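You operate a simulated robot arm through the tools that you are given. There is no shell and no other tool. Be economical: measure what you need, move in short steps, check, and stop when the job is done.

You run a simulated robot arm. Do the job below in one go: nothing can be reset, and whatever is moved stays where it is left.

TASK
Take the collar and the core off the cream table's upright shaft.
Fine: air off and vent to 0 first; collar on the cream table, then core on the empty part of the gauge panel; leave the dial and the hoses. Set down upright: core.
Where things are to end (x, y in the base frame): collar within 60 mm of [300, -280].

Only the result counts: the job must be done as asked and must still hold three seconds after the hand-in. Knocking over, shifting, dropping, spilling or breaking anything else fails it.

THE ROBOT
A 6-joint arm with a two-finger parallel gripper, fixed in place. Base frame: the origin is at the foot of the arm, x ahead of it, y to its left, z up; the work surface is at about z = 808. Units: mm, rad, N and s.
With the tool pointing down near the work surface it reaches from about 260 to 680 mm from the base axis. Its first joint turns from -1.152 to 1.152 rad. Payload 2.9 kg.
The tool frame sits at the grasp point between the pads (the TCP): z along the fingers, y along the line on which they close. The tips reach 30 mm beyond it. Largest opening 110 mm; finger width 20, thickness 10; the body of the gripper, 48 by 112 mm, starts 55 mm behind the TCP.
Orientation is told as [roll, pitch, yaw] about the base's x, y, z axes, in that order, counted from this pose: with the fingers straight down and closing along the base's y, the tool's x points along the base's -x, its y along +y and its z along -z.

THE INTERFACE
- The arm moves only by the tool nudge_tool. Its argument "series" is a list that holds one entry, the list of rows, each a list of 7 numbers: the gripper command, from -1 (fully open) to 1 (shut), values between in proportion, then the shift along the tool's x, y, z in units of 25 mm (1.0 is 25 mm), then the turn, a rotation vector about the tool's x, y, z in units of 4 degrees (1.0 is 4 degrees). In form: [[[claw, x, y, z, rx, ry, rz], ...]]. A call has 1 to 20 rows; each row shifts and turns the commanded pose from where the row before left it, along the tool's axes as they then stand. A call with a number of a shift or a turn outside -1 to 1 is refused whole. A row lasts 0.2 s, in which the tool goes at most 50 mm and 0.15 rad; a call with a longer step from one row to the next is refused whole, and so is a gripper value outside its range. A pose out of reach is approached as far as the arm can. The call stops where the force on the tool passes 40 N (or 10 N more than at its start, if that is more) or the arm is blocked; 0.2 s more then pass. Each finger travels about 108 mm/s and halts on what it meets, pressing with about 39 N; the grip force reading is that of the motor and also rises with nothing between the fingers. The clock runs only during rows and for 0.2 s after the last one: add rows that do not move to give the fingers time. It gives the time, the measured TCP pose, the force on the tool (base axes), the opening and the grip force at its end, in the units of the frame above (readings bear some noise), with the torque about the TCP (base axes, N m) and any sound that the robot's microphone picked up.
- Cameras (640 x 400 px; columns grow to the right, rows downward): "scene" is fixed at [72.1, 454.5, 1342]; the picture's right is [-0.74, -0.67, 0.00], its down [-0.53, 0.59, -0.61] and it looks along [0.41, -0.45, -0.79] (base axes); focal length 214 px, centre (320, 200). "wrist" rides on the gripper at [72, 17, -103] in the tool frame; the picture's right is [-0.23, 0.97, 0.00], its down [-0.76, -0.18, -0.62] and it looks along [-0.61, -0.14, 0.78] (tool axes); focal length 222 px, centre (320, 200). There is no depth. A picture from a camera that has moved, and an enlarged one, comes with that camera's place and axes in the base frame and with its lens. The place of the scene camera against the robot may be out by one fixed shift of up to 25 mm in any direction.
- get_image(camera): a new picture of that camera. The clock stands still meanwhile.
- enlarge(camera, box): a new picture of the part [left, top, right, bottom] of that camera's present view, enlarged. The clock stands still meanwhile.
- sign_off(): hands the job in; it is judged then, once.

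Work in short steps. Places have to be worked out from the pictures, the camera data and where the tool is seen: move nearer, look again, correct. Check each grasp and each placing, and mend what went wrong. You have 120 turns and 64 pictures in all, those below and enlarged ones among them. Open the gripper and draw the arm clear of the work before you hand the job in, unless the task says otherwise; then end with one line.

The tools are called after "Request:" by a JSON object that holds its "api" and its "payload". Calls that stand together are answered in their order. nudge_tool: Moves the arm, as the interface text tells. Its arguments: {"type":"object","properties":{"series":{"type":"array","items":{"type":"array","items":{"type":"array","items":{"type":"number"}}}}},"required":["series"]} The other tools are called the same way: get_image (camera) takes a picture; enlarge (camera, box) takes an enlarged picture of a part of a camera's view; sign_off () hands the job in.

At the start:

```text
clock: 0.0
eef_pos: [381.0, -49.0, 1127.0]
ee_rot: [0.001, -0.003, 0.0]
contact_force: [-0.4, 0.6, 0.0]
ft_torque: [-0.02, 0.01, -0.01]
opening: 110.0
gripper_force: 0.0
```

scene: 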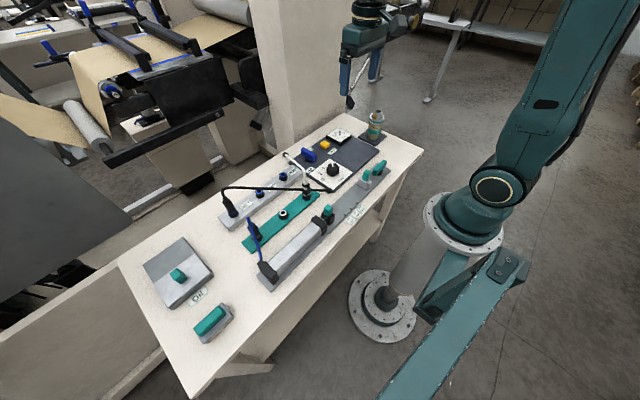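
wrist: 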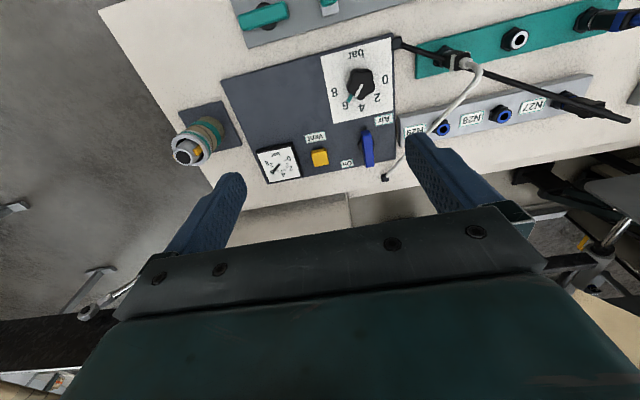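

I start by enlarging the panel and shaft areas in both views to identify the valve, the vent button, the gauge and the shaft stack.

Request:
{"api": "enlarge", "payload": {"camera": "wrist", "box": [150, 30, 420, 200]}}

Request:
{"api": "enlarge", "payload": {"camera": "scene", "box": [280, 95, 420, 205]}}

```text
2.35 times, centred on (285, 115) of wrist
camera zoom: at [309.3, -31.2, 1230.3], right [0.23, 0.97, 0.0], down [0.76, -0.18, 0.62], along [0.61, -0.14, -0.78], focal length 523 px, centre (402, 400)
```

zoom: 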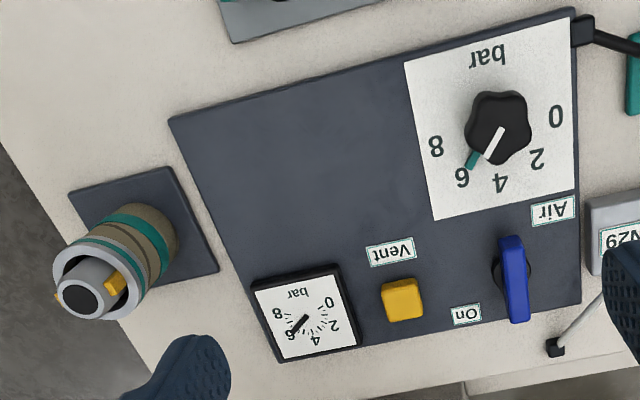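

```text
3.64 times, centred on (350, 150) of scene
camera zoom: at [72.1, 454.5, 1342.0], right [-0.74, -0.67, 0.0], down [-0.53, 0.59, -0.61], along [0.41, -0.45, -0.79], focal length 780 px, centre (211, 382)
```

zoom: 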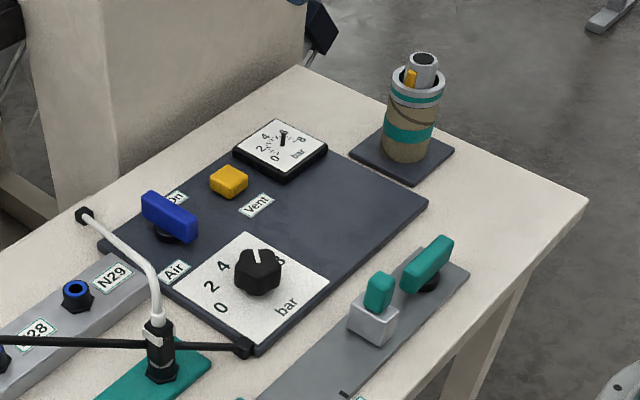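

The blue lever stands with the gauge at 6 bar, so the air is on. My estimates are lever ≈ (508, 12), vent button ≈ (516, -77) and shaft ≈ (416, -269). I move nearer to the lever, still high, for a closer look.

Request:
{"api": "nudge_tool", "payload": {"series": [[[0.2, -0.8, 0.6, 0.8, 0, 0, 0], [0.2, -0.8, 0.6, 0.8, 0, 0, 0], [0.2, -0.8, 0.6, 0.8, 0, 0, 0], [0.2, -0.8, 0.6, 0.8, 0, 0, 0], [0.2, 0, 0, 0.8, 0, 0, 0], [0.2, 0, 0, 0, 0, 0, 0]]]}}

Request:
{"api": "get_image", "payload": {"camera": "wrist"}}

Request:
{"api": "enlarge", "payload": {"camera": "scene", "box": [270, 95, 420, 215]}}

```text
clock: 1.4
eef_pos: [461.6, 12.8, 1027.6]
ee_rot: [0.0, 0.001, 0.0]
contact_force: [-0.3, -0.2, -0.4]
ft_torque: [0.0, -0.01, 0.01]
opening: 43.7
gripper_force: 0.0
```

```text
59 pictures are left
camera wrist: at [389.3, 28.9, 1130.2], right [0.23, 0.97, 0.0], down [0.76, -0.18, 0.62], along [0.61, -0.14, -0.78], focal length 222 px, centre (320, 200)
```

wrist: 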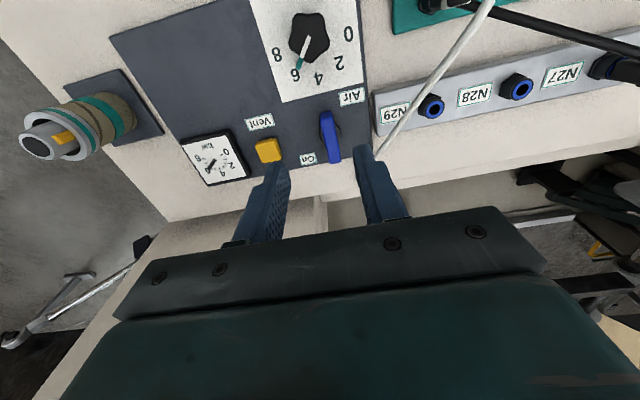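

```text
3.33 times, centred on (345, 155) of scene
camera zoom: at [72.1, 454.5, 1342.0], right [-0.74, -0.67, 0.0], down [-0.53, 0.59, -0.61], along [0.41, -0.45, -0.79], focal length 715 px, centre (237, 350)
```

zoom: 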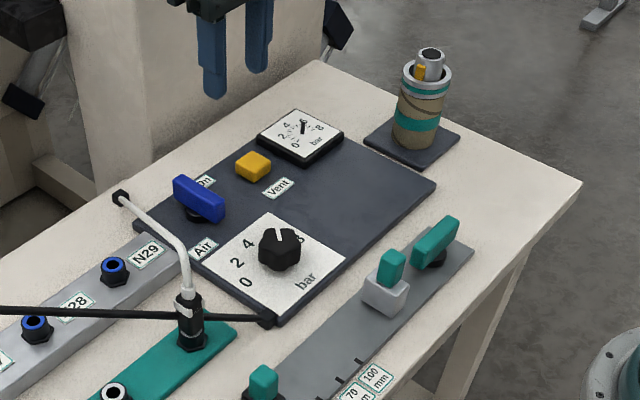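

The lever looks to be about (512, 15) with its top near z ≈ 840. I enlarge it to judge its pivot and the On mark.

Request:
{"api": "enlarge", "payload": {"camera": "wrist", "box": [240, 80, 380, 180]}}

Request:
{"api": "enlarge", "payload": {"camera": "scene", "box": [300, 130, 350, 170]}}

Request:
{"api": "enlarge", "payload": {"camera": "wrist", "box": [0, 60, 170, 170]}}

```text
4.00 times, centred on (310, 130) of wrist
camera zoom: at [389.3, 28.9, 1130.2], right [0.23, 0.97, 0.0], down [0.76, -0.18, 0.62], along [0.61, -0.14, -0.78], focal length 888 px, centre (360, 480)
```

zoom: 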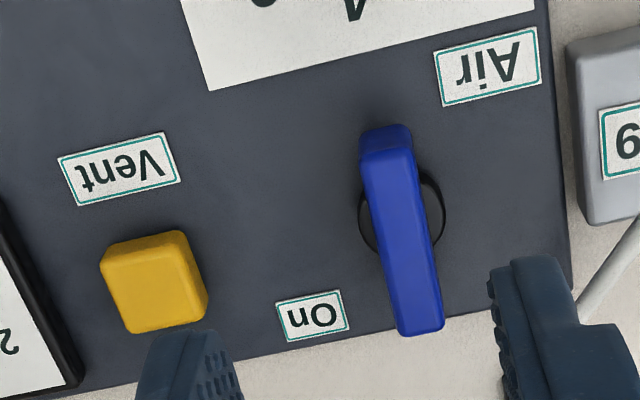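

```text
10.00 times, centred on (325, 150) of scene
camera zoom: at [72.1, 454.5, 1342.0], right [-0.74, -0.67, 0.0], down [-0.53, 0.59, -0.61], along [0.41, -0.45, -0.79], focal length 2145 px, centre (270, 700)
```

zoom: 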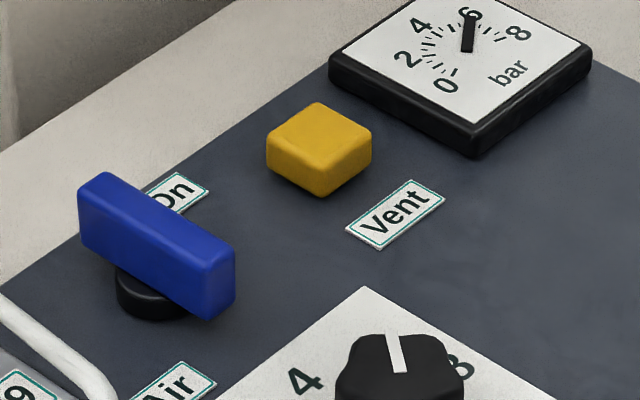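

```text
3.64 times, centred on (85, 115) of wrist
camera zoom: at [389.3, 28.9, 1130.2], right [0.23, 0.97, 0.0], down [0.76, -0.18, 0.62], along [0.61, -0.14, -0.78], focal length 808 px, centre (1174, 509)
```

zoom: 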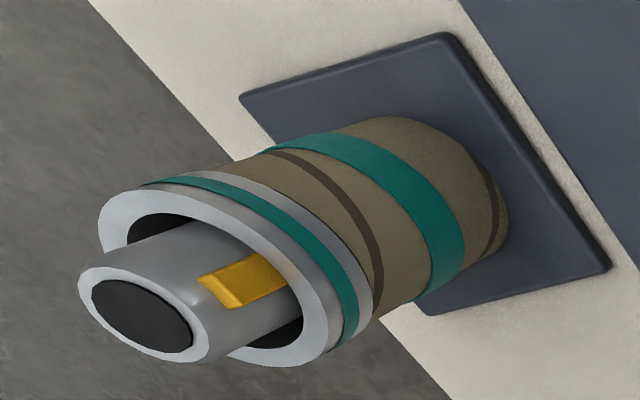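

The lever lies along base x over a round pivot at about (515, 15), which I take as On. I go above it at z ≈ 905 with the fingers either side, then look again.

Request:
{"api": "nudge_tool", "payload": {"series": [[[0.2, -0.7, 0, 0.8, 0, 0, 0], [0.2, -0.7, 0.1, 0.8, 0, 0, 0], [0.2, -0.7, 0, 0.8, 0, 0, 0], [0.2, 0, 0, 0.8, 0, 0, 0], [0.2, 0, 0, 0.8, 0, 0, 0], [0.2, 0, 0, 0.8, 0, 0, 0], [0.2, 0, 0, 0, 0, 0, 0]]]}}

Request:
{"api": "get_image", "payload": {"camera": "wrist"}}

Request:
{"api": "enlarge", "payload": {"camera": "scene", "box": [290, 120, 370, 180]}}

```text
clock: 3.0
eef_pos: [513.8, 14.1, 907.0]
ee_rot: [-0.001, 0.001, 0.0]
contact_force: [-0.1, -0.4, 0.5]
ft_torque: [-0.01, -0.02, 0.0]
opening: 44.3
gripper_force: 0.1
```

```text
54 pictures are left
camera wrist: at [441.6, 31.0, 1010.1], right [0.23, 0.97, 0.0], down [0.76, -0.18, 0.62], along [0.61, -0.14, -0.78], focal length 222 px, centre (320, 200)
```

wrist: 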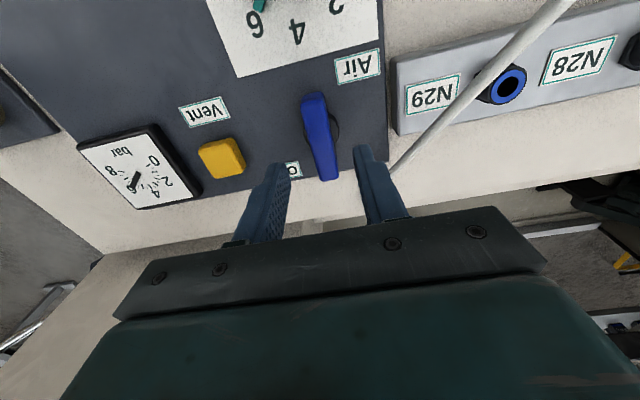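

```text
6.67 times, centred on (330, 150) of scene
camera zoom: at [72.1, 454.5, 1342.0], right [-0.74, -0.67, 0.0], down [-0.53, 0.59, -0.61], along [0.41, -0.45, -0.79], focal length 1430 px, centre (253, 533)
```

zoom: 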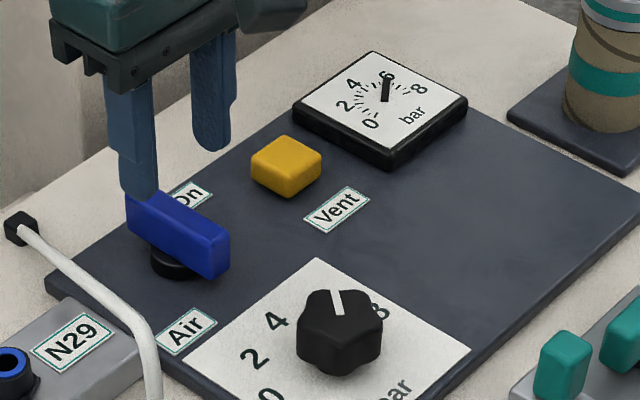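

The lever centre comes out at ≈ (514, 17), length ≈ 64 mm. I lower the tips to about z 833 around it and look once more.

Request:
{"api": "nudge_tool", "payload": {"series": [[[0.2, 0, 0.1, 0.5, 0, 0, 0], [0.2, 0, 0, 0.5, 0, 0, 0], [0.2, 0, 0, 0.4, 0, 0, 0], [0.2, 0, 0, 0.36, 0, 0, 0], [0.2, 0, 0, 0, 0, 0, 0]]]}}

Request:
{"api": "enlarge", "payload": {"camera": "wrist", "box": [230, 80, 430, 220]}}

Request:
{"api": "enlarge", "payload": {"camera": "scene", "box": [290, 130, 350, 175]}}

```text
clock: 4.2
eef_pos: [513.7, 16.6, 863.1]
ee_rot: [-0.001, 0.0, 0.001]
contact_force: [0.0, -0.2, 0.7]
ft_torque: [-0.02, 0.02, -0.02]
opening: 43.9
gripper_force: 0.1
```

```text
2.86 times, centred on (330, 150) of wrist
camera zoom: at [441.7, 33.9, 966.0], right [0.23, 0.97, 0.0], down [0.76, -0.18, 0.62], along [0.61, -0.14, -0.78], focal length 635 px, centre (291, 343)
```

zoom: 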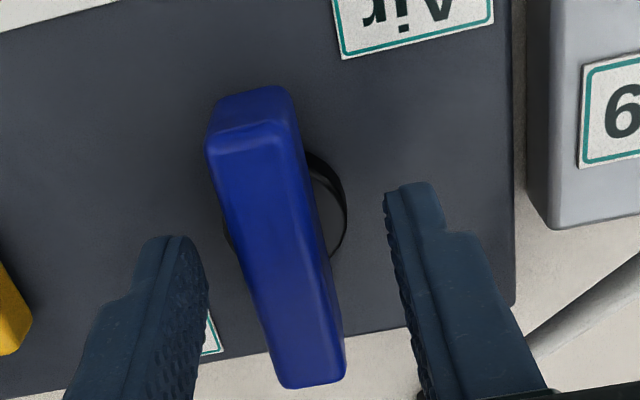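

```text
8.89 times, centred on (320, 152) of scene
camera zoom: at [72.1, 454.5, 1342.0], right [-0.74, -0.67, 0.0], down [-0.53, 0.59, -0.61], along [0.41, -0.45, -0.79], focal length 1906 px, centre (320, 622)
```

zoom: 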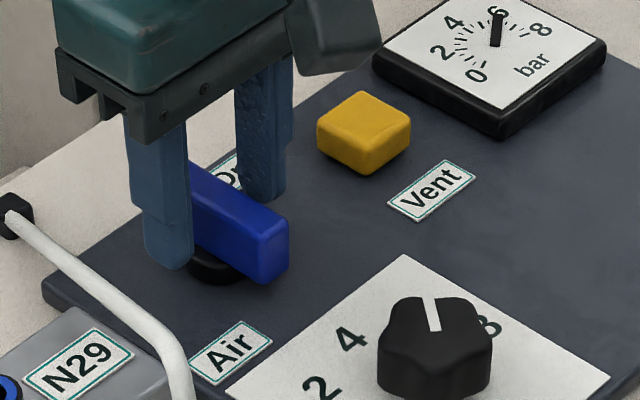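

The fingers straddle the lever over its pivot. I close on it.

Request:
{"api": "nudge_tool", "payload": {"series": [[[0.6, 0, 0, 0, 0, 0, 0], [1, 0, 0, 0, 0, 0, 0], [1, 0, 0, 0, 0, 0, 0]]]}}

```text
clock: 5.0
eef_pos: [514.3, 15.1, 863.3]
ee_rot: [-0.003, 0.0, -0.005]
contact_force: [-0.1, -16.3, -0.4]
ft_torque: [-0.23, -0.21, -0.05]
opening: 18.0
gripper_force: 45.4
```

The lever is gripped (18 mm thick), with a small sideways load. I ease that and try a turn of 16° clockwise seen from above.

Request:
{"api": "nudge_tool", "payload": {"series": [[[1, 0, -0.08, 0, 0, 0, 0], [1, 0, 0, 0, 0, 0, 1], [1, 0, 0, 0, 0, 0, 1], [1, 0, 0, 0, 0, 0, 1], [1, 0, 0, 0, 0, 0, 1], [1, 0, 0, 0, 0, 0, 0]]]}}

```text
clock: 6.4
eef_pos: [514.8, 15.8, 862.8]
ee_rot: [0.001, -0.001, -0.279]
contact_force: [-0.2, -3.3, -6.7]
ft_torque: [-0.28, -0.69, -0.03]
opening: 18.0
gripper_force: 45.0
```

It turns freely without building torque, so I go on to about 60°.

Request:
{"api": "nudge_tool", "payload": {"series": [[[1, 0, 0, 0, 0, 0, 1], [1, 0, 0, 0, 0, 0, 1], [1, 0, 0, 0, 0, 0, 1], [1, 0, 0, 0, 0, 0, 1], [1, 0, 0, 0, 0, 0, 1], [1, 0, 0, 0, 0, 0, 1], [1, 0, 0, 0, 0, 0, 1], [1, 0, 0, 0, 0, 0, 1], [1, 0, 0, 0, 0, 0, 1], [1, 0, 0, 0, 0, 0, 1], [1, 0, 0, 0, 0, 0, 1], [1, 0, 0, 0, 0, 0, 0]]]}}

Request:
{"api": "enlarge", "payload": {"camera": "scene", "box": [290, 120, 370, 180]}}

```text
clock: 9.0
eef_pos: [513.8, 16.5, 863.2]
ee_rot: [-0.001, 0.0, -1.047]
contact_force: [10.6, 14.5, -18.2]
ft_torque: [0.12, -0.27, 0.01]
opening: 17.8
gripper_force: 45.0
```

```text
6.67 times, centred on (330, 150) of scene
camera zoom: at [72.6, 454.8, 1341.9], right [-0.74, -0.67, 0.0], down [-0.53, 0.59, -0.61], along [0.41, -0.45, -0.79], focal length 1430 px, centre (253, 533)
```

zoom: 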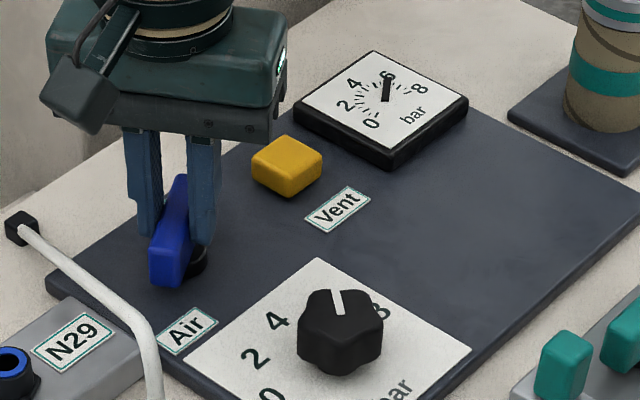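

The lever follows. Some side load has built up because the grip is a little off the pivot, so I ease it and finish the quarter turn.

Request:
{"api": "nudge_tool", "payload": {"series": [[[1, 0.03, 0.07, 0, 0, 0, 0], [1, 0, 0, 0, 0, 0, 1], [1, 0, 0, 0, 0, 0, 1], [1, 0, 0, 0, 0, 0, 1], [1, 0, 0, 0, 0, 0, 1], [1, 0, 0, 0, 0, 0, 1], [1, 0, 0, 0, 0, 0, 1], [1, 0, 0, 0, 0, 0, 1], [1, 0, 0, 0, 0, 0, 0.5], [1, 0, 0, 0, 0, 0, 0]]]}}

Request:
{"api": "enlarge", "payload": {"camera": "scene", "box": [290, 120, 370, 180]}}

```text
clock: 11.2
eef_pos: [515.1, 15.9, 863.2]
ee_rot: [-0.002, -0.004, -1.573]
contact_force: [-5.4, -5.2, -6.5]
ft_torque: [0.17, -0.05, 0.37]
opening: 18.0
gripper_force: 45.3
```

```text
6.67 times, centred on (330, 150) of scene
camera zoom: at [72.1, 454.3, 1342.1], right [-0.74, -0.67, 0.0], down [-0.53, 0.59, -0.61], along [0.41, -0.45, -0.79], focal length 1430 px, centre (253, 533)
```

zoom: 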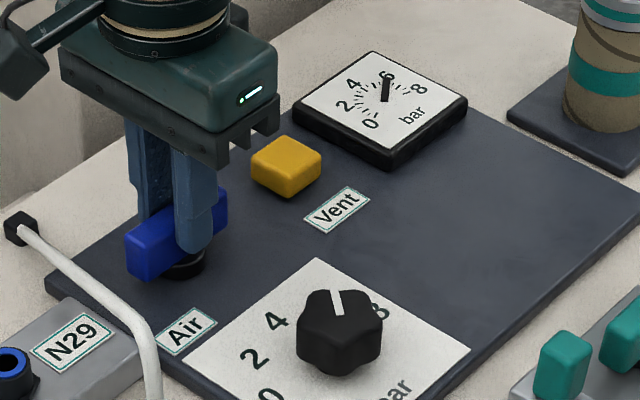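

Torque now resists, so the lever is at or near its stop at 90°. I press one degree or two more to seat it, then open and rise.

Request:
{"api": "nudge_tool", "payload": {"series": [[[1, 0, 0, 0, 0, 0, 0.5], [1, 0, 0, 0, 0, 0, 0], [0.6, 0, 0, 0, 0, 0, -0.5], [0.2, 0, 0, 0, 0, 0, 0], [0.2, 0, 0, 0, 0, 0, 0], [0.2, 0, 0, -0.8, 0, 0, 0], [0.2, 0, 0, -0.8, 0, 0, 0], [0.2, 0, 0, -0.8, 0, 0, 0], [0.2, 0, 0, -0.8, 0, 0, 0], [0.2, 0, 0, 0, 0, 0, 0]]]}}

Request:
{"api": "enlarge", "payload": {"camera": "scene", "box": [290, 120, 370, 180]}}

```text
clock: 13.4
eef_pos: [515.0, 17.0, 943.9]
ee_rot: [0.0, 0.0, -1.571]
contact_force: [-0.4, 0.5, -0.7]
ft_torque: [0.01, 0.0, -0.03]
opening: 44.1
gripper_force: 0.0
```

```text
6.67 times, centred on (330, 150) of scene
camera zoom: at [72.1, 454.5, 1342.0], right [-0.74, -0.67, 0.0], down [-0.53, 0.59, -0.61], along [0.41, -0.45, -0.79], focal length 1430 px, centre (253, 533)
```

zoom: 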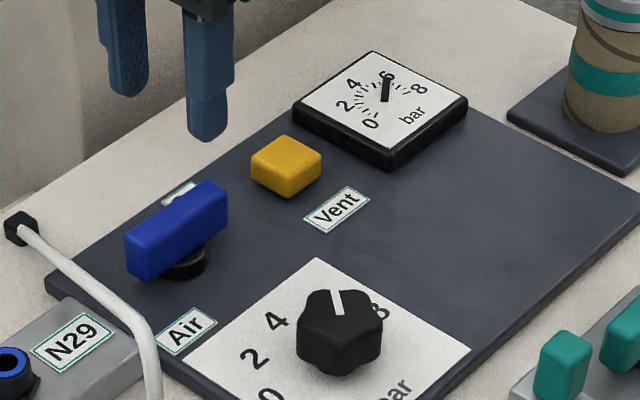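

The lever now stands across at 90°; the gauge still holds 6, as expected before venting. I close the fingers, move above the vent button at about (512, -77) and lower to tip z ≈ 855.

Request:
{"api": "nudge_tool", "payload": {"series": [[[1, -0.9, 0, 0, 0, 0, 0], [1, -0.95, -0.1, 0, 0, 0, 0], [1, -0.95, 0, 0, 0, 0, 0], [1, -0.95, 0, 0, 0, 0, 0], [1, 0, 0, 0.8, 0, 0, 0], [1, 0, 0, 0.8, 0, 0, 0], [1, 0, 0, 0.8, 0, 0, 0], [1, 0, 0, 0, 0, 0, 0]]]}}

Request:
{"api": "get_image", "payload": {"camera": "wrist"}}

Request:
{"api": "enlarge", "payload": {"camera": "scene", "box": [300, 115, 380, 175]}}

```text
clock: 15.2
eef_pos: [511.9, -77.0, 883.0]
ee_rot: [0.0, -0.002, -1.57]
contact_force: [0.1, 0.2, -0.1]
ft_torque: [0.01, -0.01, 0.0]
opening: 0.0
gripper_force: 37.4
```

```text
47 pictures are left
camera wrist: at [529.9, -4.6, 986.0], right [0.97, -0.23, 0.0], down [-0.18, -0.76, 0.62], along [-0.14, -0.61, -0.78], focal length 222 px, centre (320, 200)
```

wrist: 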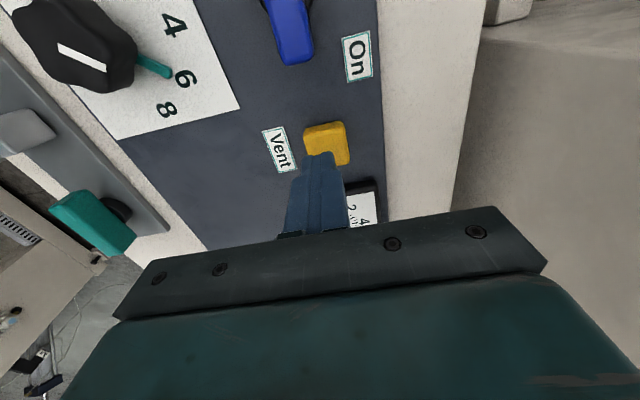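

```text
6.67 times, centred on (340, 145) of scene
camera zoom: at [72.1, 454.5, 1342.0], right [-0.74, -0.67, 0.0], down [-0.53, 0.59, -0.61], along [0.41, -0.45, -0.79], focal length 1430 px, centre (187, 567)
```

zoom: 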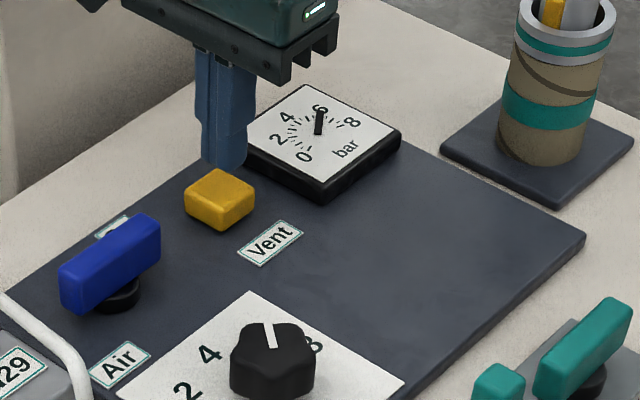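

The button centre refines to about (517, -74). I shift there and press down gently, then look at the gauge while pressing.

Request:
{"api": "nudge_tool", "payload": {"series": [[[1, 0.1, 0.2, 0, 0, 0, 0], [1, 0, 0, 0.3, 0, 0, 0], [1, 0, 0, 0.3, 0, 0, 0], [1, 0, 0, 0.15, 0, 0, 0], [1, 0, 0, 0.1, 0, 0, 0], [1, 0, 0, 0.1, 0, 0, 0], [1, 0, 0, 0, 0, 0, 0]]]}}

Request:
{"api": "enlarge", "payload": {"camera": "scene", "box": [300, 115, 380, 175]}}

```text
clock: 16.8
eef_pos: [517.8, -74.2, 859.8]
ee_rot: [0.001, 0.0, -1.57]
contact_force: [1.2, 0.3, 1.0]
ft_torque: [-0.01, -0.03, -0.01]
opening: 0.0
gripper_force: 37.4
```

```text
6.67 times, centred on (340, 145) of scene
camera zoom: at [72.1, 454.5, 1342.0], right [-0.74, -0.67, 0.0], down [-0.53, 0.59, -0.61], along [0.41, -0.45, -0.79], focal length 1430 px, centre (187, 567)
```

zoom: 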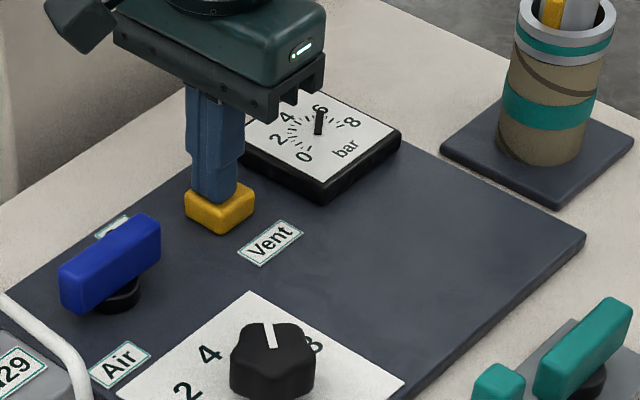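

The tips are at the button's face. I press further in small steps and hold.

Request:
{"api": "nudge_tool", "payload": {"series": [[[1, 0, 0, 0.08, 0, 0, 0], [1, 0, 0, 0.08, 0, 0, 0], [1, 0, 0, 0.08, 0, 0, 0], [1, 0, 0, 0, 0, 0, 0], [1, 0, 0, 0, 0, 0, 0], [1, 0, 0, 0, 0, 0, 0], [1, 0, 0, 0, 0, 0, 0], [1, 0, 0, 0, 0, 0, 0]]]}}

Request:
{"api": "enlarge", "payload": {"camera": "scene", "box": [300, 115, 380, 175]}}

```text
clock: 18.6
eef_pos: [517.6, -75.2, 853.6]
ee_rot: [0.0, 0.0, -1.571]
contact_force: [-6.0, 3.1, 15.4]
ft_torque: [0.09, 0.18, 0.04]
opening: 0.0
gripper_force: 37.7
heard: click
```

```text
6.67 times, centred on (340, 145) of scene
camera zoom: at [71.7, 454.5, 1342.0], right [-0.74, -0.67, 0.0], down [-0.53, 0.59, -0.61], along [0.41, -0.45, -0.79], focal length 1430 px, centre (187, 567)
```

zoom: 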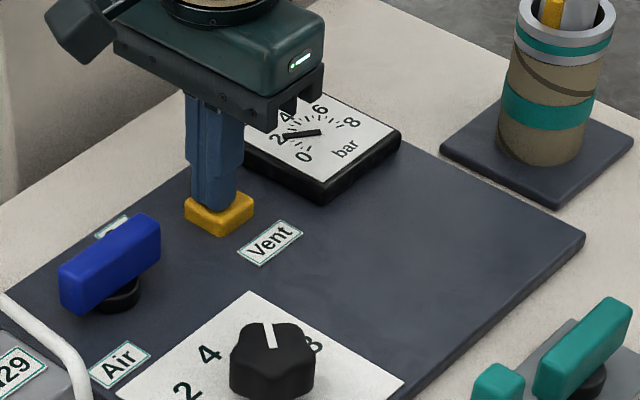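

The button clicked and the needle is falling, now near 2. I keep holding.

Request:
{"api": "nudge_tool", "payload": {"series": [[[1, 0, 0, 0, 0, 0, 0], [1, 0, 0, 0, 0, 0, 0], [1, 0, 0, 0, 0, 0, 0], [1, 0, 0, 0, 0, 0, 0], [1, 0, 0, 0, 0, 0, 0], [1, 0, 0, 0, 0, 0, 0], [1, 0, 0, 0, 0, 0, 0], [1, 0, 0, 0, 0, 0, 0], [1, 0, 0, 0, 0, 0, 0], [1, 0, 0, 0, 0, 0, 0]]]}}

Request:
{"api": "enlarge", "payload": {"camera": "scene", "box": [320, 95, 400, 155]}}

```text
clock: 20.8
eef_pos: [517.4, -75.3, 853.6]
ee_rot: [0.002, 0.0, -1.571]
contact_force: [-3.2, 2.1, 15.7]
ft_torque: [0.08, 0.08, 0.02]
opening: 0.0
gripper_force: 37.5
```

```text
6.67 times, centred on (360, 125) of scene
camera zoom: at [71.8, 454.5, 1342.0], right [-0.74, -0.67, 0.0], down [-0.53, 0.59, -0.61], along [0.41, -0.45, -0.79], focal length 1430 px, centre (53, 700)
```

zoom: 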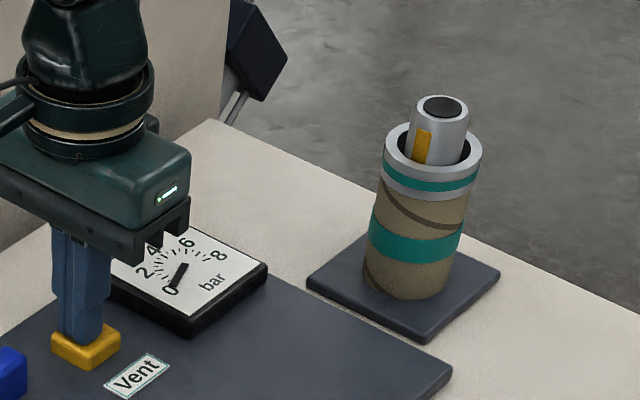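

The gauge reads 0. I rise straight up, then move to a view point short of the shaft with the gripper open.

Request:
{"api": "nudge_tool", "payload": {"series": [[[1, 0, 0, -0.5, 0, 0, 0], [1, 0, 0, -0.9, 0, 0, 0], [1, 0, 0, -0.9, 0, 0, 0], [1, 0, 0, -0.9, 0, 0, 0], [1, 0, 0, -0.9, 0, 0, 0], [0, 0, 0, -0.9, 0, 0, 0], [-1, 0, 0, -0.9, 0, 0, 0], [-1, -0.8, -0.7, 0, 0, 0, 0], [-1, -0.8, -0.7, 0, 0, 0, 0], [-1, -0.8, -0.7, 0, 0, 0, 0], [-1, -0.8, -0.7, 0, 0, 0, 0], [-1, -0.8, -0.7, 0, 0, 0, 0], [-1, -0.8, -0.5, 0, 0, 0, 0], [-1, 0, 0, 0, 0, 0, 0]]]}}

Request:
{"api": "get_image", "payload": {"camera": "wrist"}}

Request:
{"api": "enlarge", "payload": {"camera": "scene", "box": [300, 85, 430, 180]}}

```text
clock: 23.8
eef_pos: [417.4, -195.2, 1000.4]
ee_rot: [0.0, -0.001, -1.572]
contact_force: [-0.1, -0.3, -0.3]
ft_torque: [0.03, -0.02, 0.02]
opening: 110.0
gripper_force: 0.0
```

```text
42 pictures are left
camera wrist: at [434.6, -123.1, 1103.6], right [0.97, -0.23, 0.0], down [-0.18, -0.76, 0.62], along [-0.14, -0.61, -0.78], focal length 222 px, centre (320, 200)
```

wrist: 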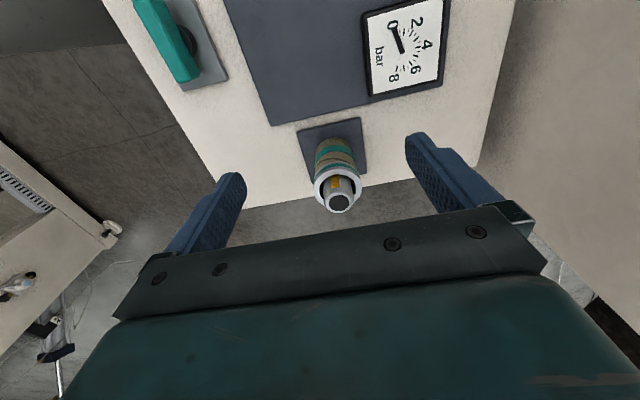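

```text
4.21 times, centred on (365, 132) of scene
camera zoom: at [72.1, 454.4, 1342.0], right [-0.74, -0.67, 0.0], down [-0.53, 0.59, -0.61], along [0.41, -0.45, -0.79], focal length 903 px, centre (130, 484)
```

zoom: 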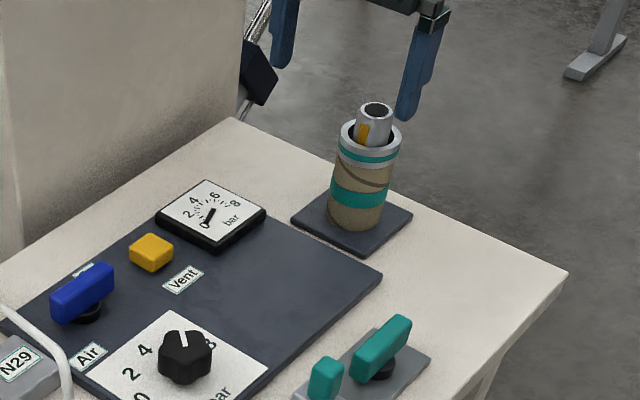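

The gauge stays at 0 with the button released. My estimate for the stack is (421, -266), with the shaft top at z ≈ 930 and the collar top at z ≈ 903. I enlarge it to see the collar/core boundary and the key.

Request:
{"api": "enlarge", "payload": {"camera": "wrist", "box": [285, 110, 385, 220]}}

Request:
{"api": "enlarge", "payload": {"camera": "scene", "box": [350, 100, 410, 150]}}

```text
3.64 times, centred on (335, 165) of wrist
camera zoom: at [434.6, -123.1, 1103.6], right [0.97, -0.23, 0.0], down [-0.18, -0.76, 0.62], along [-0.14, -0.61, -0.78], focal length 808 px, centre (266, 327)
```

zoom: 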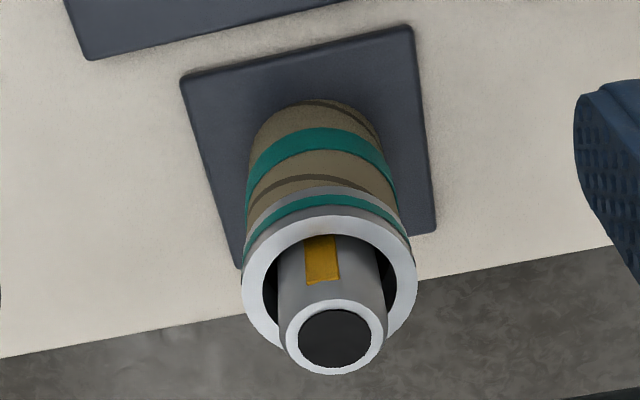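

```text
8.00 times, centred on (380, 125) of scene
camera zoom: at [72.1, 454.4, 1342.0], right [-0.74, -0.67, 0.0], down [-0.53, 0.59, -0.61], along [0.41, -0.45, -0.79], focal length 1716 px, centre (-160, 800)
```

zoom: 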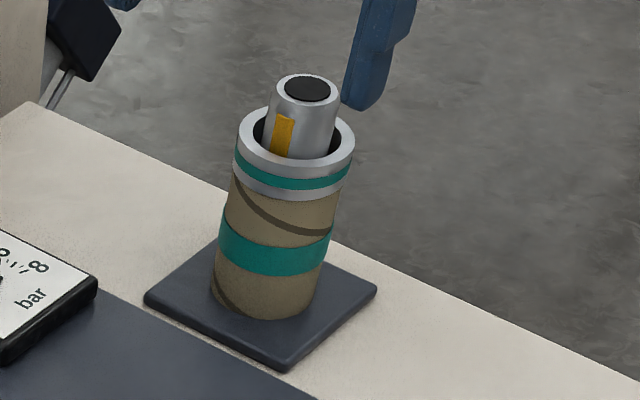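

With the air vented, the keys look flush. I estimate the axis at (420, -268), collar top z ≈ 900 and collar height ≈ 17 mm. I centre over it with tips still above the shaft and check.

Request:
{"api": "nudge_tool", "payload": {"series": [[[-0.5, -0.75, 0.1, 0, 0, 0, 0], [-0.5, -0.75, 0, 0, 0, 0, 0], [-0.5, -0.75, 0, 0, 0, 0, 0], [-0.5, -0.67, 0, 0.4, 0, 0, 0], [-0.5, 0, 0, 0.4, 0, 0, 0], [-0.5, 0, 0, 0, 0, 0, 0]]]}}

Request:
{"api": "get_image", "payload": {"camera": "wrist"}}

Request:
{"api": "enlarge", "payload": {"camera": "scene", "box": [340, 80, 420, 150]}}

```text
clock: 25.2
eef_pos: [418.9, -268.1, 980.0]
ee_rot: [-0.001, 0.0, -1.571]
contact_force: [0.1, 0.1, -0.6]
ft_torque: [0.03, 0.02, 0.02]
opening: 82.4
gripper_force: 0.1
```

```text
38 pictures are left
camera wrist: at [436.7, -196.0, 1084.0], right [0.97, -0.23, 0.0], down [-0.18, -0.76, 0.62], along [-0.14, -0.61, -0.78], focal length 222 px, centre (320, 200)
```

wrist: 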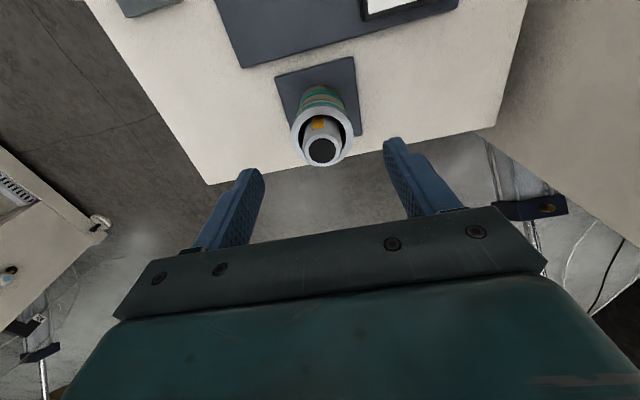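

```text
5.71 times, centred on (380, 115) of scene
camera zoom: at [72.1, 454.5, 1342.0], right [-0.74, -0.67, 0.0], down [-0.53, 0.59, -0.61], along [0.41, -0.45, -0.79], focal length 1226 px, centre (-23, 686)
```

zoom: 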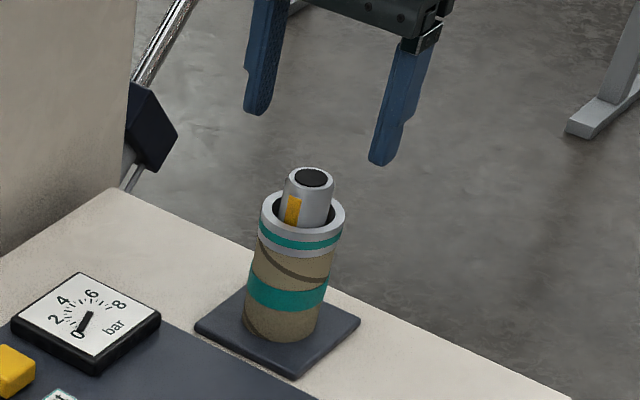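

The scene and wrist estimates agree: axis (420.5, -269), shaft top ≈ 927, collar top ≈ 900. I lower around the collar to TCP z ≈ 920 (tips ≈ 890) and check the heights.

Request:
{"api": "nudge_tool", "payload": {"series": [[[-0.5, -0.05, 0.06, 0.6, 0, 0, 0], [-0.5, 0, 0, 0.6, 0, 0, 0], [-0.5, 0, 0, 0.6, 0, 0, 0], [-0.5, 0, 0, 0.6, 0, 0, 0], [-0.5, 0, 0, 0, 0, 0, 0]]]}}

Request:
{"api": "enlarge", "payload": {"camera": "wrist", "box": [220, 40, 420, 200]}}

Request:
{"api": "enlarge", "payload": {"camera": "scene", "box": [350, 90, 410, 140]}}

```text
clock: 26.4
eef_pos: [421.6, -267.2, 919.7]
ee_rot: [0.0, 0.0, -1.572]
contact_force: [-0.2, -0.6, 0.4]
ft_torque: [0.0, -0.02, 0.0]
opening: 82.6
gripper_force: 0.1
```

```text
2.50 times, centred on (320, 120) of wrist
camera zoom: at [438.5, -197.0, 1023.9], right [0.97, -0.23, 0.0], down [-0.18, -0.76, 0.62], along [-0.14, -0.61, -0.78], focal length 555 px, centre (320, 400)
```

zoom: 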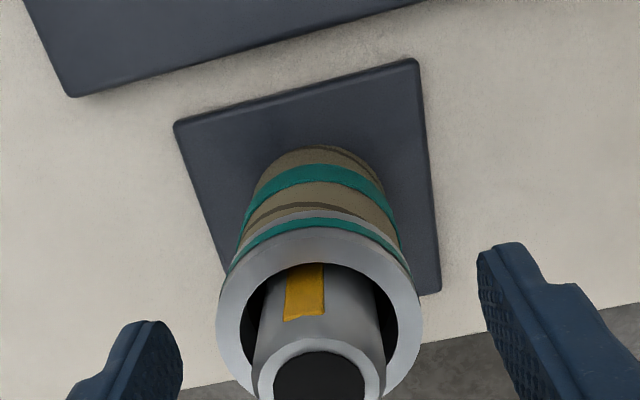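

```text
8.00 times, centred on (380, 115) of scene
camera zoom: at [72.1, 454.5, 1342.0], right [-0.74, -0.67, 0.0], down [-0.53, 0.59, -0.61], along [0.41, -0.45, -0.79], focal length 1716 px, centre (-160, 880)
```

zoom: 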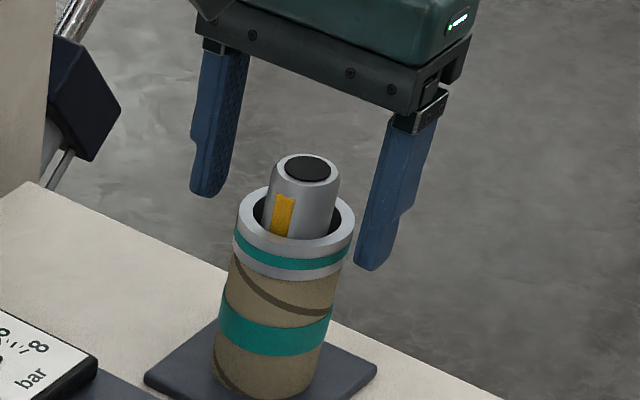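

Relative to the collar the tips look to be level with its upper rim, so I now put the rim at z ≈ 892 and the lower edge at z ≈ 875. I lower 10 mm more and check from the scene view.

Request:
{"api": "nudge_tool", "payload": {"series": [[[-0.3, -0.05, 0, 0.2, 0, 0, 0], [-0.1, 0, 0, 0.2, 0, 0, 0], [-0.1, 0, 0, 0, 0, 0, 0]]]}}

Request:
{"api": "enlarge", "payload": {"camera": "scene", "box": [360, 100, 400, 130]}}

Request:
{"api": "enlarge", "payload": {"camera": "wrist", "box": [220, 60, 420, 220]}}

```text
clock: 27.2
eef_pos: [420.7, -270.2, 909.9]
ee_rot: [0.001, -0.001, -1.572]
contact_force: [0.6, 0.9, 0.1]
ft_torque: [0.0, -0.03, 0.0]
opening: 60.4
gripper_force: 0.1
```

```text
13.33 times, centred on (380, 115) of scene
camera zoom: at [72.1, 454.5, 1342.0], right [-0.74, -0.67, 0.0], down [-0.53, 0.59, -0.61], along [0.41, -0.45, -0.79], focal length 2860 px, centre (-480, 1333)
```

zoom: 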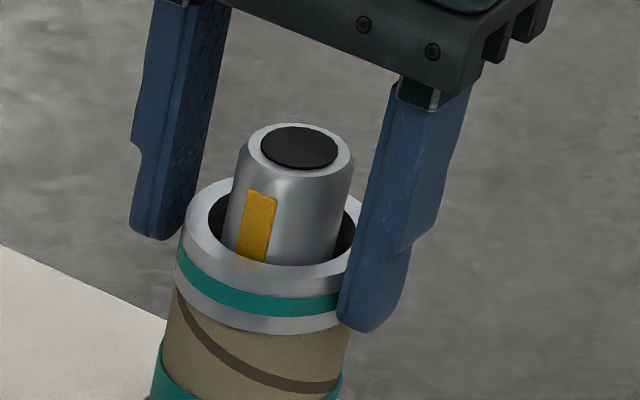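

```text
2.50 times, centred on (320, 140) of wrist
camera zoom: at [438.6, -198.1, 1013.8], right [0.97, -0.23, 0.0], down [-0.18, -0.76, 0.62], along [-0.14, -0.61, -0.78], focal length 555 px, centre (320, 350)
```

zoom: 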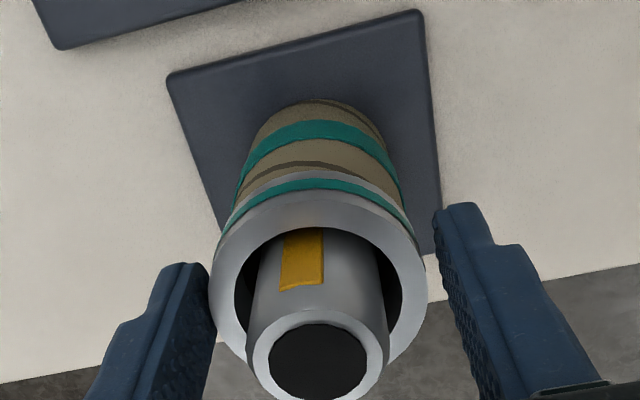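

The tips reach about 10 mm below the rim, still clear of the core. I go 2 mm lower and close on the collar.

Request:
{"api": "nudge_tool", "payload": {"series": [[[-0.1, 0, 0, 0.08, 0, 0, 0], [0.1, 0, 0, 0, 0, 0, 0], [0.3, 0, 0, 0, 0, 0, 0], [1, 0, 0, 0, 0, 0, 0], [1, 0, 0, 0, 0, 0, 0], [1, 0, 0, 0, 0, 0, 0]]]}}

Request:
{"api": "enlarge", "payload": {"camera": "scene", "box": [355, 100, 410, 140]}}

```text
clock: 28.6
eef_pos: [422.3, -270.9, 909.9]
ee_rot: [0.0, -0.001, -1.571]
contact_force: [0.0, -0.7, 2.9]
ft_torque: [-0.03, -0.05, 0.01]
opening: 52.3
gripper_force: 39.0
```

```text
10.00 times, centred on (382, 120) of scene
camera zoom: at [72.0, 454.5, 1342.0], right [-0.74, -0.67, 0.0], down [-0.53, 0.59, -0.61], along [0.41, -0.45, -0.79], focal length 2145 px, centre (-305, 1000)
```

zoom: 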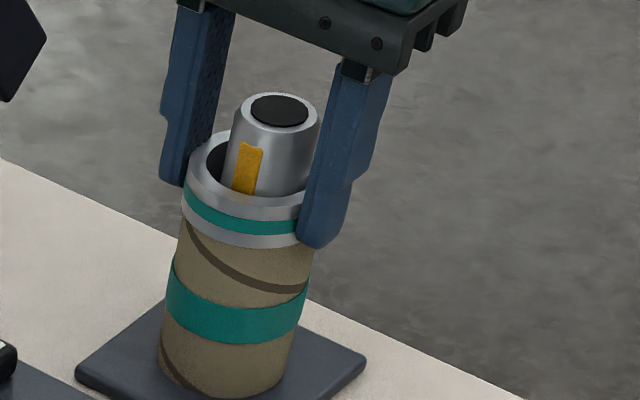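

Gripped at 52.3 mm. I lift 15 mm gently and check whether only the collar rises.

Request:
{"api": "nudge_tool", "payload": {"series": [[[1, 0, 0, -0.15, 0, 0, 0], [1, 0, 0, -0.15, 0, 0, 0], [1, 0, 0, -0.15, 0, 0, 0], [1, 0, 0, -0.15, 0, 0, 0], [1, 0, 0, 0, 0, 0, 0]]]}}

Request:
{"api": "enlarge", "payload": {"camera": "scene", "box": [355, 100, 410, 140]}}

```text
clock: 29.8
eef_pos: [423.2, -271.0, 923.4]
ee_rot: [-0.002, 0.001, -1.571]
contact_force: [-0.3, -0.1, 1.0]
ft_torque: [-0.02, -0.01, -0.03]
opening: 52.2
gripper_force: 39.1
```

```text
10.00 times, centred on (382, 120) of scene
camera zoom: at [72.1, 454.5, 1342.0], right [-0.74, -0.67, 0.0], down [-0.53, 0.59, -0.61], along [0.41, -0.45, -0.79], focal length 2145 px, centre (-305, 1000)
```

zoom: 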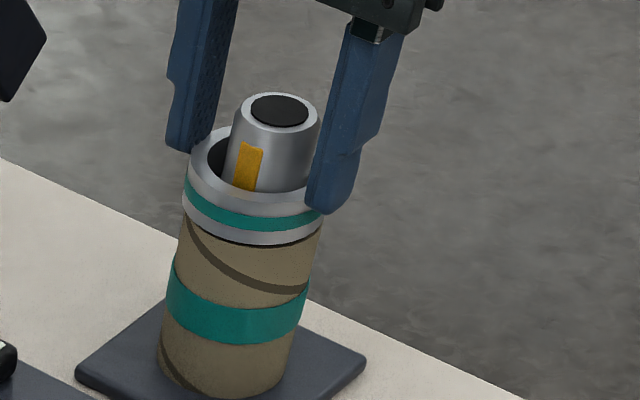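

The fingers rose 13 mm but the collar barely moved: it slipped in the grip, so something still holds it. I look closely at it.

Request:
{"api": "enlarge", "payload": {"camera": "wrist", "box": [250, 70, 390, 180]}}

Request:
{"api": "enlarge", "payload": {"camera": "scene", "box": [365, 105, 395, 130]}}

```text
3.64 times, centred on (320, 125) of wrist
camera zoom: at [439.0, -198.0, 1026.9], right [0.97, -0.23, 0.0], down [-0.18, -0.76, 0.62], along [-0.14, -0.61, -0.78], focal length 808 px, centre (320, 473)
```

zoom: 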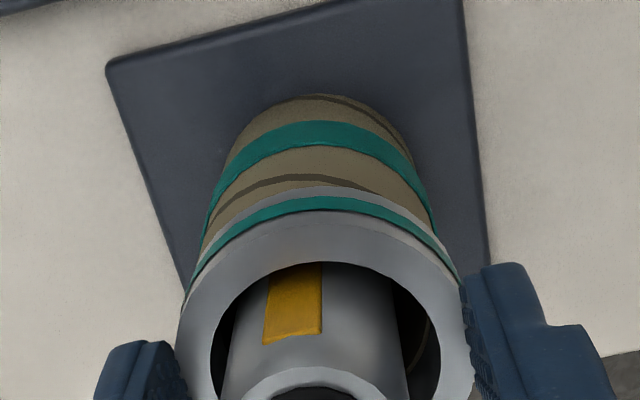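

```text
16.00 times, centred on (380, 118) of scene
camera zoom: at [72.1, 454.5, 1342.0], right [-0.74, -0.67, 0.0], down [-0.53, 0.59, -0.61], along [0.41, -0.45, -0.79], focal length 3432 px, centre (-640, 1520)
```

zoom: 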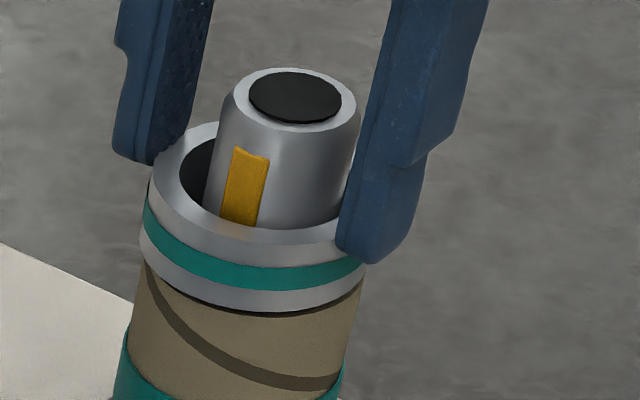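

The collar still sits on the core and its centre appears about 2 mm further in +x. I reopen, recentre, go down to the same depth and regrip. Then I lift just 2 mm to read the force.

Request:
{"api": "nudge_tool", "payload": {"series": [[[-0.15, 0, 0, 0, 0, 0, 0], [-0.15, 0, 0.06, 0, 0, 0, 0], [-0.15, 0, 0, 0.3, 0, 0, 0], [-0.15, 0, 0, 0.3, 0, 0, 0], [-0.15, 0, 0, 0, 0, 0, 0]]]}}

Request:
{"api": "nudge_tool", "payload": {"series": [[[0.2, 0, 0, 0, 0, 0, 0], [1, 0, 0, 0, 0, 0, 0], [1, 0, 0, 0, 0, 0, 0], [1, 0, 0, 0, 0, 0, 0]]]}}

Request:
{"api": "nudge_tool", "payload": {"series": [[[1, 0, 0, -0.1, 0, 0, 0]]]}}

Request:
{"api": "nudge_tool", "payload": {"series": [[[1, 0, 0, -0.1, 0, 0, 0]]]}}

```text
clock: 31.0
eef_pos: [421.7, -270.6, 909.1]
ee_rot: [0.001, 0.0, -1.57]
contact_force: [0.4, -0.8, -0.4]
ft_torque: [-0.01, 0.0, -0.01]
opening: 62.8
gripper_force: 0.0
```

```text
clock: 32.0
eef_pos: [424.0, -271.2, 907.3]
ee_rot: [0.0, 0.0, -1.573]
contact_force: [-0.1, 0.4, 0.2]
ft_torque: [-0.01, -0.07, 0.02]
opening: 52.2
gripper_force: 39.3
```

```text
clock: 32.4
eef_pos: [422.9, -269.7, 911.2]
ee_rot: [0.0, -0.001, -1.57]
contact_force: [1.2, 0.1, -0.1]
ft_torque: [0.0, 0.0, 0.0]
opening: 52.2
gripper_force: 39.4
```

```text
clock: 32.8
eef_pos: [423.5, -269.8, 915.4]
ee_rot: [0.0, -0.001, -1.57]
contact_force: [-1.1, -0.3, -0.7]
ft_torque: [0.01, 0.02, 0.01]
opening: 52.4
gripper_force: 39.0
```

There is no resistance at all on lifting. I look to see whether the collar is rising now.

Request:
{"api": "enlarge", "payload": {"camera": "scene", "box": [355, 100, 410, 140]}}

```text
10.00 times, centred on (382, 120) of scene
camera zoom: at [72.1, 454.5, 1342.0], right [-0.74, -0.67, 0.0], down [-0.53, 0.59, -0.61], along [0.41, -0.45, -0.79], focal length 2145 px, centre (-305, 1000)
```

zoom: 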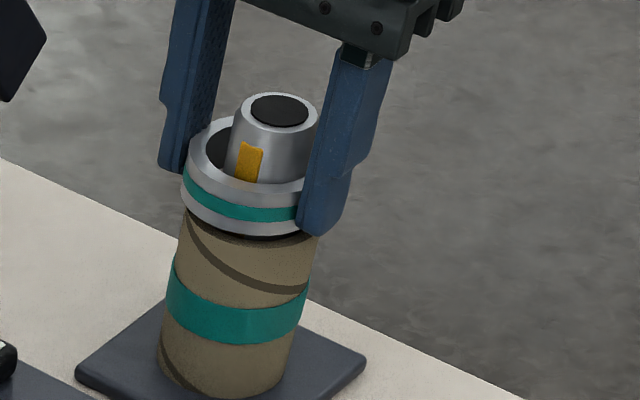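

Now the collar is coming up with a visible gap to the core, and the core stays. I continue lifting slowly.

Request:
{"api": "nudge_tool", "payload": {"series": [[[1, 0, 0, -0.1, 0, 0, 0], [1, 0, 0, -0.1, 0, 0, 0], [1, 0, 0, -0.1, 0, 0, 0], [1, 0, 0, -0.1, 0, 0, 0], [1, 0, 0, -0.1, 0, 0, 0]]]}}

Request:
{"api": "enlarge", "payload": {"camera": "scene", "box": [355, 95, 410, 135]}}

```text
clock: 34.0
eef_pos: [423.7, -270.1, 925.7]
ee_rot: [0.002, 0.001, -1.571]
contact_force: [0.0, -0.5, -0.5]
ft_torque: [0.0, 0.02, 0.02]
opening: 52.5
gripper_force: 39.1
```

```text
10.00 times, centred on (382, 115) of scene
camera zoom: at [72.1, 454.5, 1342.0], right [-0.74, -0.67, 0.0], down [-0.53, 0.59, -0.61], along [0.41, -0.45, -0.79], focal length 2145 px, centre (-305, 1050)
```

zoom: 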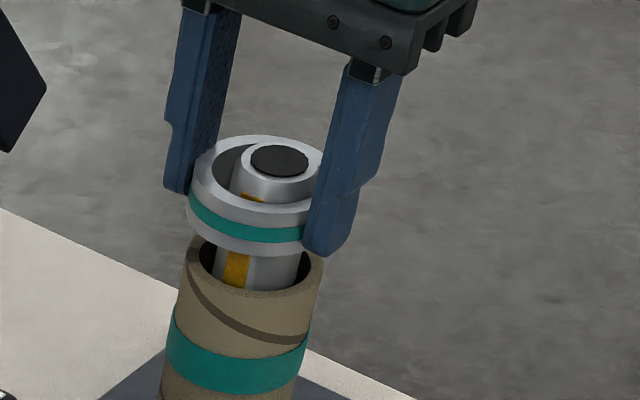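

The collar is in the grip and the core stays put. I raise it clear of the shaft, then carry it to above (300, -280).

Request:
{"api": "nudge_tool", "payload": {"series": [[[1, 0, 0, -0.4, 0, 0, 0], [1, 0, 0, -0.4, 0, 0, 0], [1, 0, 0, -0.4, 0, 0, 0], [1, 0, 0, -0.4, 0, 0, 0], [1, 0, 0, -0.4, 0, 0, 0], [1, 0, 0, -0.4, 0, 0, 0], [1, 0, 0, -0.2, 0, 0, 0], [1, 0, 0, 0, 0, 0, 0]]]}}

Request:
{"api": "nudge_tool", "payload": {"series": [[[1, 0, -0.4, 0, 0, 0, 0], [1, -0.1, -0.6, 0, 0, 0, 0], [1, -0.1, -0.6, 0, 0, 0, 0], [1, -0.1, -0.6, 0, 0, 0, 0], [1, -0.1, -0.6, 0, 0, 0, 0], [1, 0, -0.6, 0, 0, 0, 0], [1, 0, -0.6, 0, 0, 0, 0], [1, 0, -0.6, 0, 0, 0, 0], [1, 0, -0.36, 0, 0, 0, 0], [1, 0, 0, 0, 0, 0, 0]]]}}

Request:
{"api": "get_image", "payload": {"camera": "scene"}}

Request:
{"api": "get_image", "payload": {"camera": "wrist"}}

```text
clock: 35.8
eef_pos: [424.0, -270.4, 991.5]
ee_rot: [0.0, 0.0, -1.571]
contact_force: [-0.1, -0.9, -0.5]
ft_torque: [0.01, 0.02, 0.03]
opening: 52.4
gripper_force: 39.5
```

```text
clock: 38.0
eef_pos: [298.6, -280.6, 991.7]
ee_rot: [-0.001, 0.002, -1.571]
contact_force: [0.2, -0.3, -0.8]
ft_torque: [-0.01, -0.01, 0.01]
opening: 52.6
gripper_force: 39.1
```

```text
26 pictures are left
```

scene: 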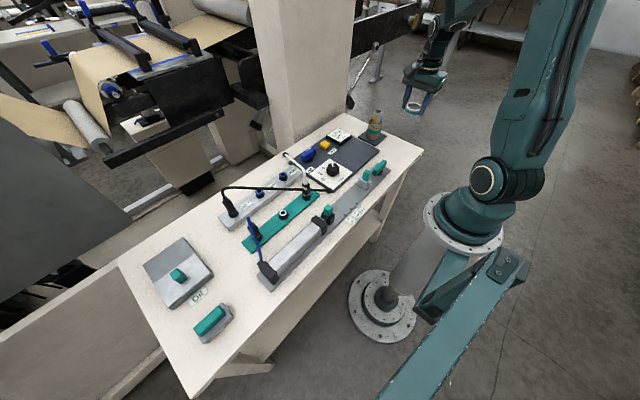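

```text
25 pictures are left
camera wrist: at [316.7, -208.0, 1094.5], right [0.97, -0.23, 0.0], down [-0.18, -0.76, 0.62], along [-0.14, -0.61, -0.78], focal length 222 px, centre (320, 200)
```

wrist: 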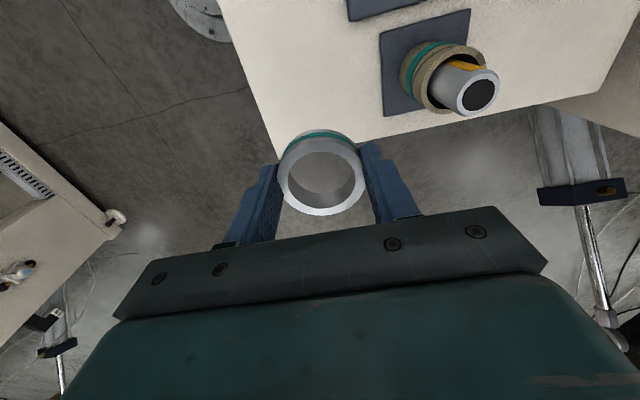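

The table corner comes out at about (226, -343), so the collar is well over the table here. I shift slightly inward to (306, -275) and lower to TCP ≈ 857.

Request:
{"api": "nudge_tool", "payload": {"series": [[[1, 0.2, 0.3, 0.5, 0, 0, 0], [1, 0, 0, 0.6, 0, 0, 0], [1, 0, 0, 0.6, 0, 0, 0], [1, 0, 0, 0.6, 0, 0, 0], [1, 0, 0, 0.6, 0, 0, 0], [1, 0, 0, 0.6, 0, 0, 0], [1, 0, 0, 0.6, 0, 0, 0], [1, 0, 0, 0.6, 0, 0, 0], [1, 0, 0, 0.4, 0, 0, 0], [1, 0, 0, 0.3, 0, 0, 0], [1, 0, 0, 0, 0, 0, 0]]]}}

Request:
{"api": "enlarge", "payload": {"camera": "scene", "box": [365, 100, 445, 160]}}

```text
clock: 40.4
eef_pos: [306.7, -275.7, 856.7]
ee_rot: [0.0, -0.001, -1.571]
contact_force: [-0.9, 0.3, -0.3]
ft_torque: [0.02, 0.02, -0.04]
opening: 52.5
gripper_force: 39.0
```

```text
6.67 times, centred on (405, 130) of scene
camera zoom: at [72.1, 454.5, 1342.0], right [-0.74, -0.67, 0.0], down [-0.53, 0.59, -0.61], along [0.41, -0.45, -0.79], focal length 1430 px, centre (-247, 667)
```

zoom: 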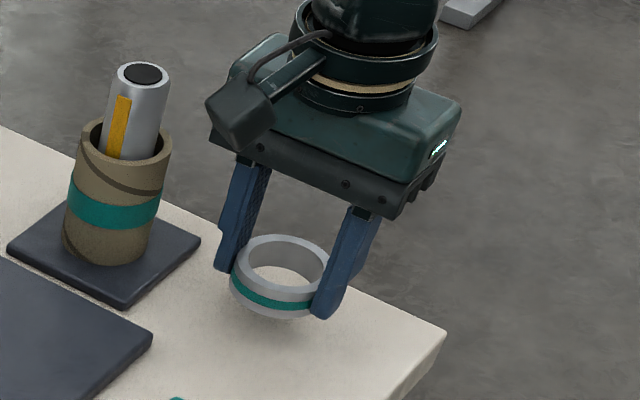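

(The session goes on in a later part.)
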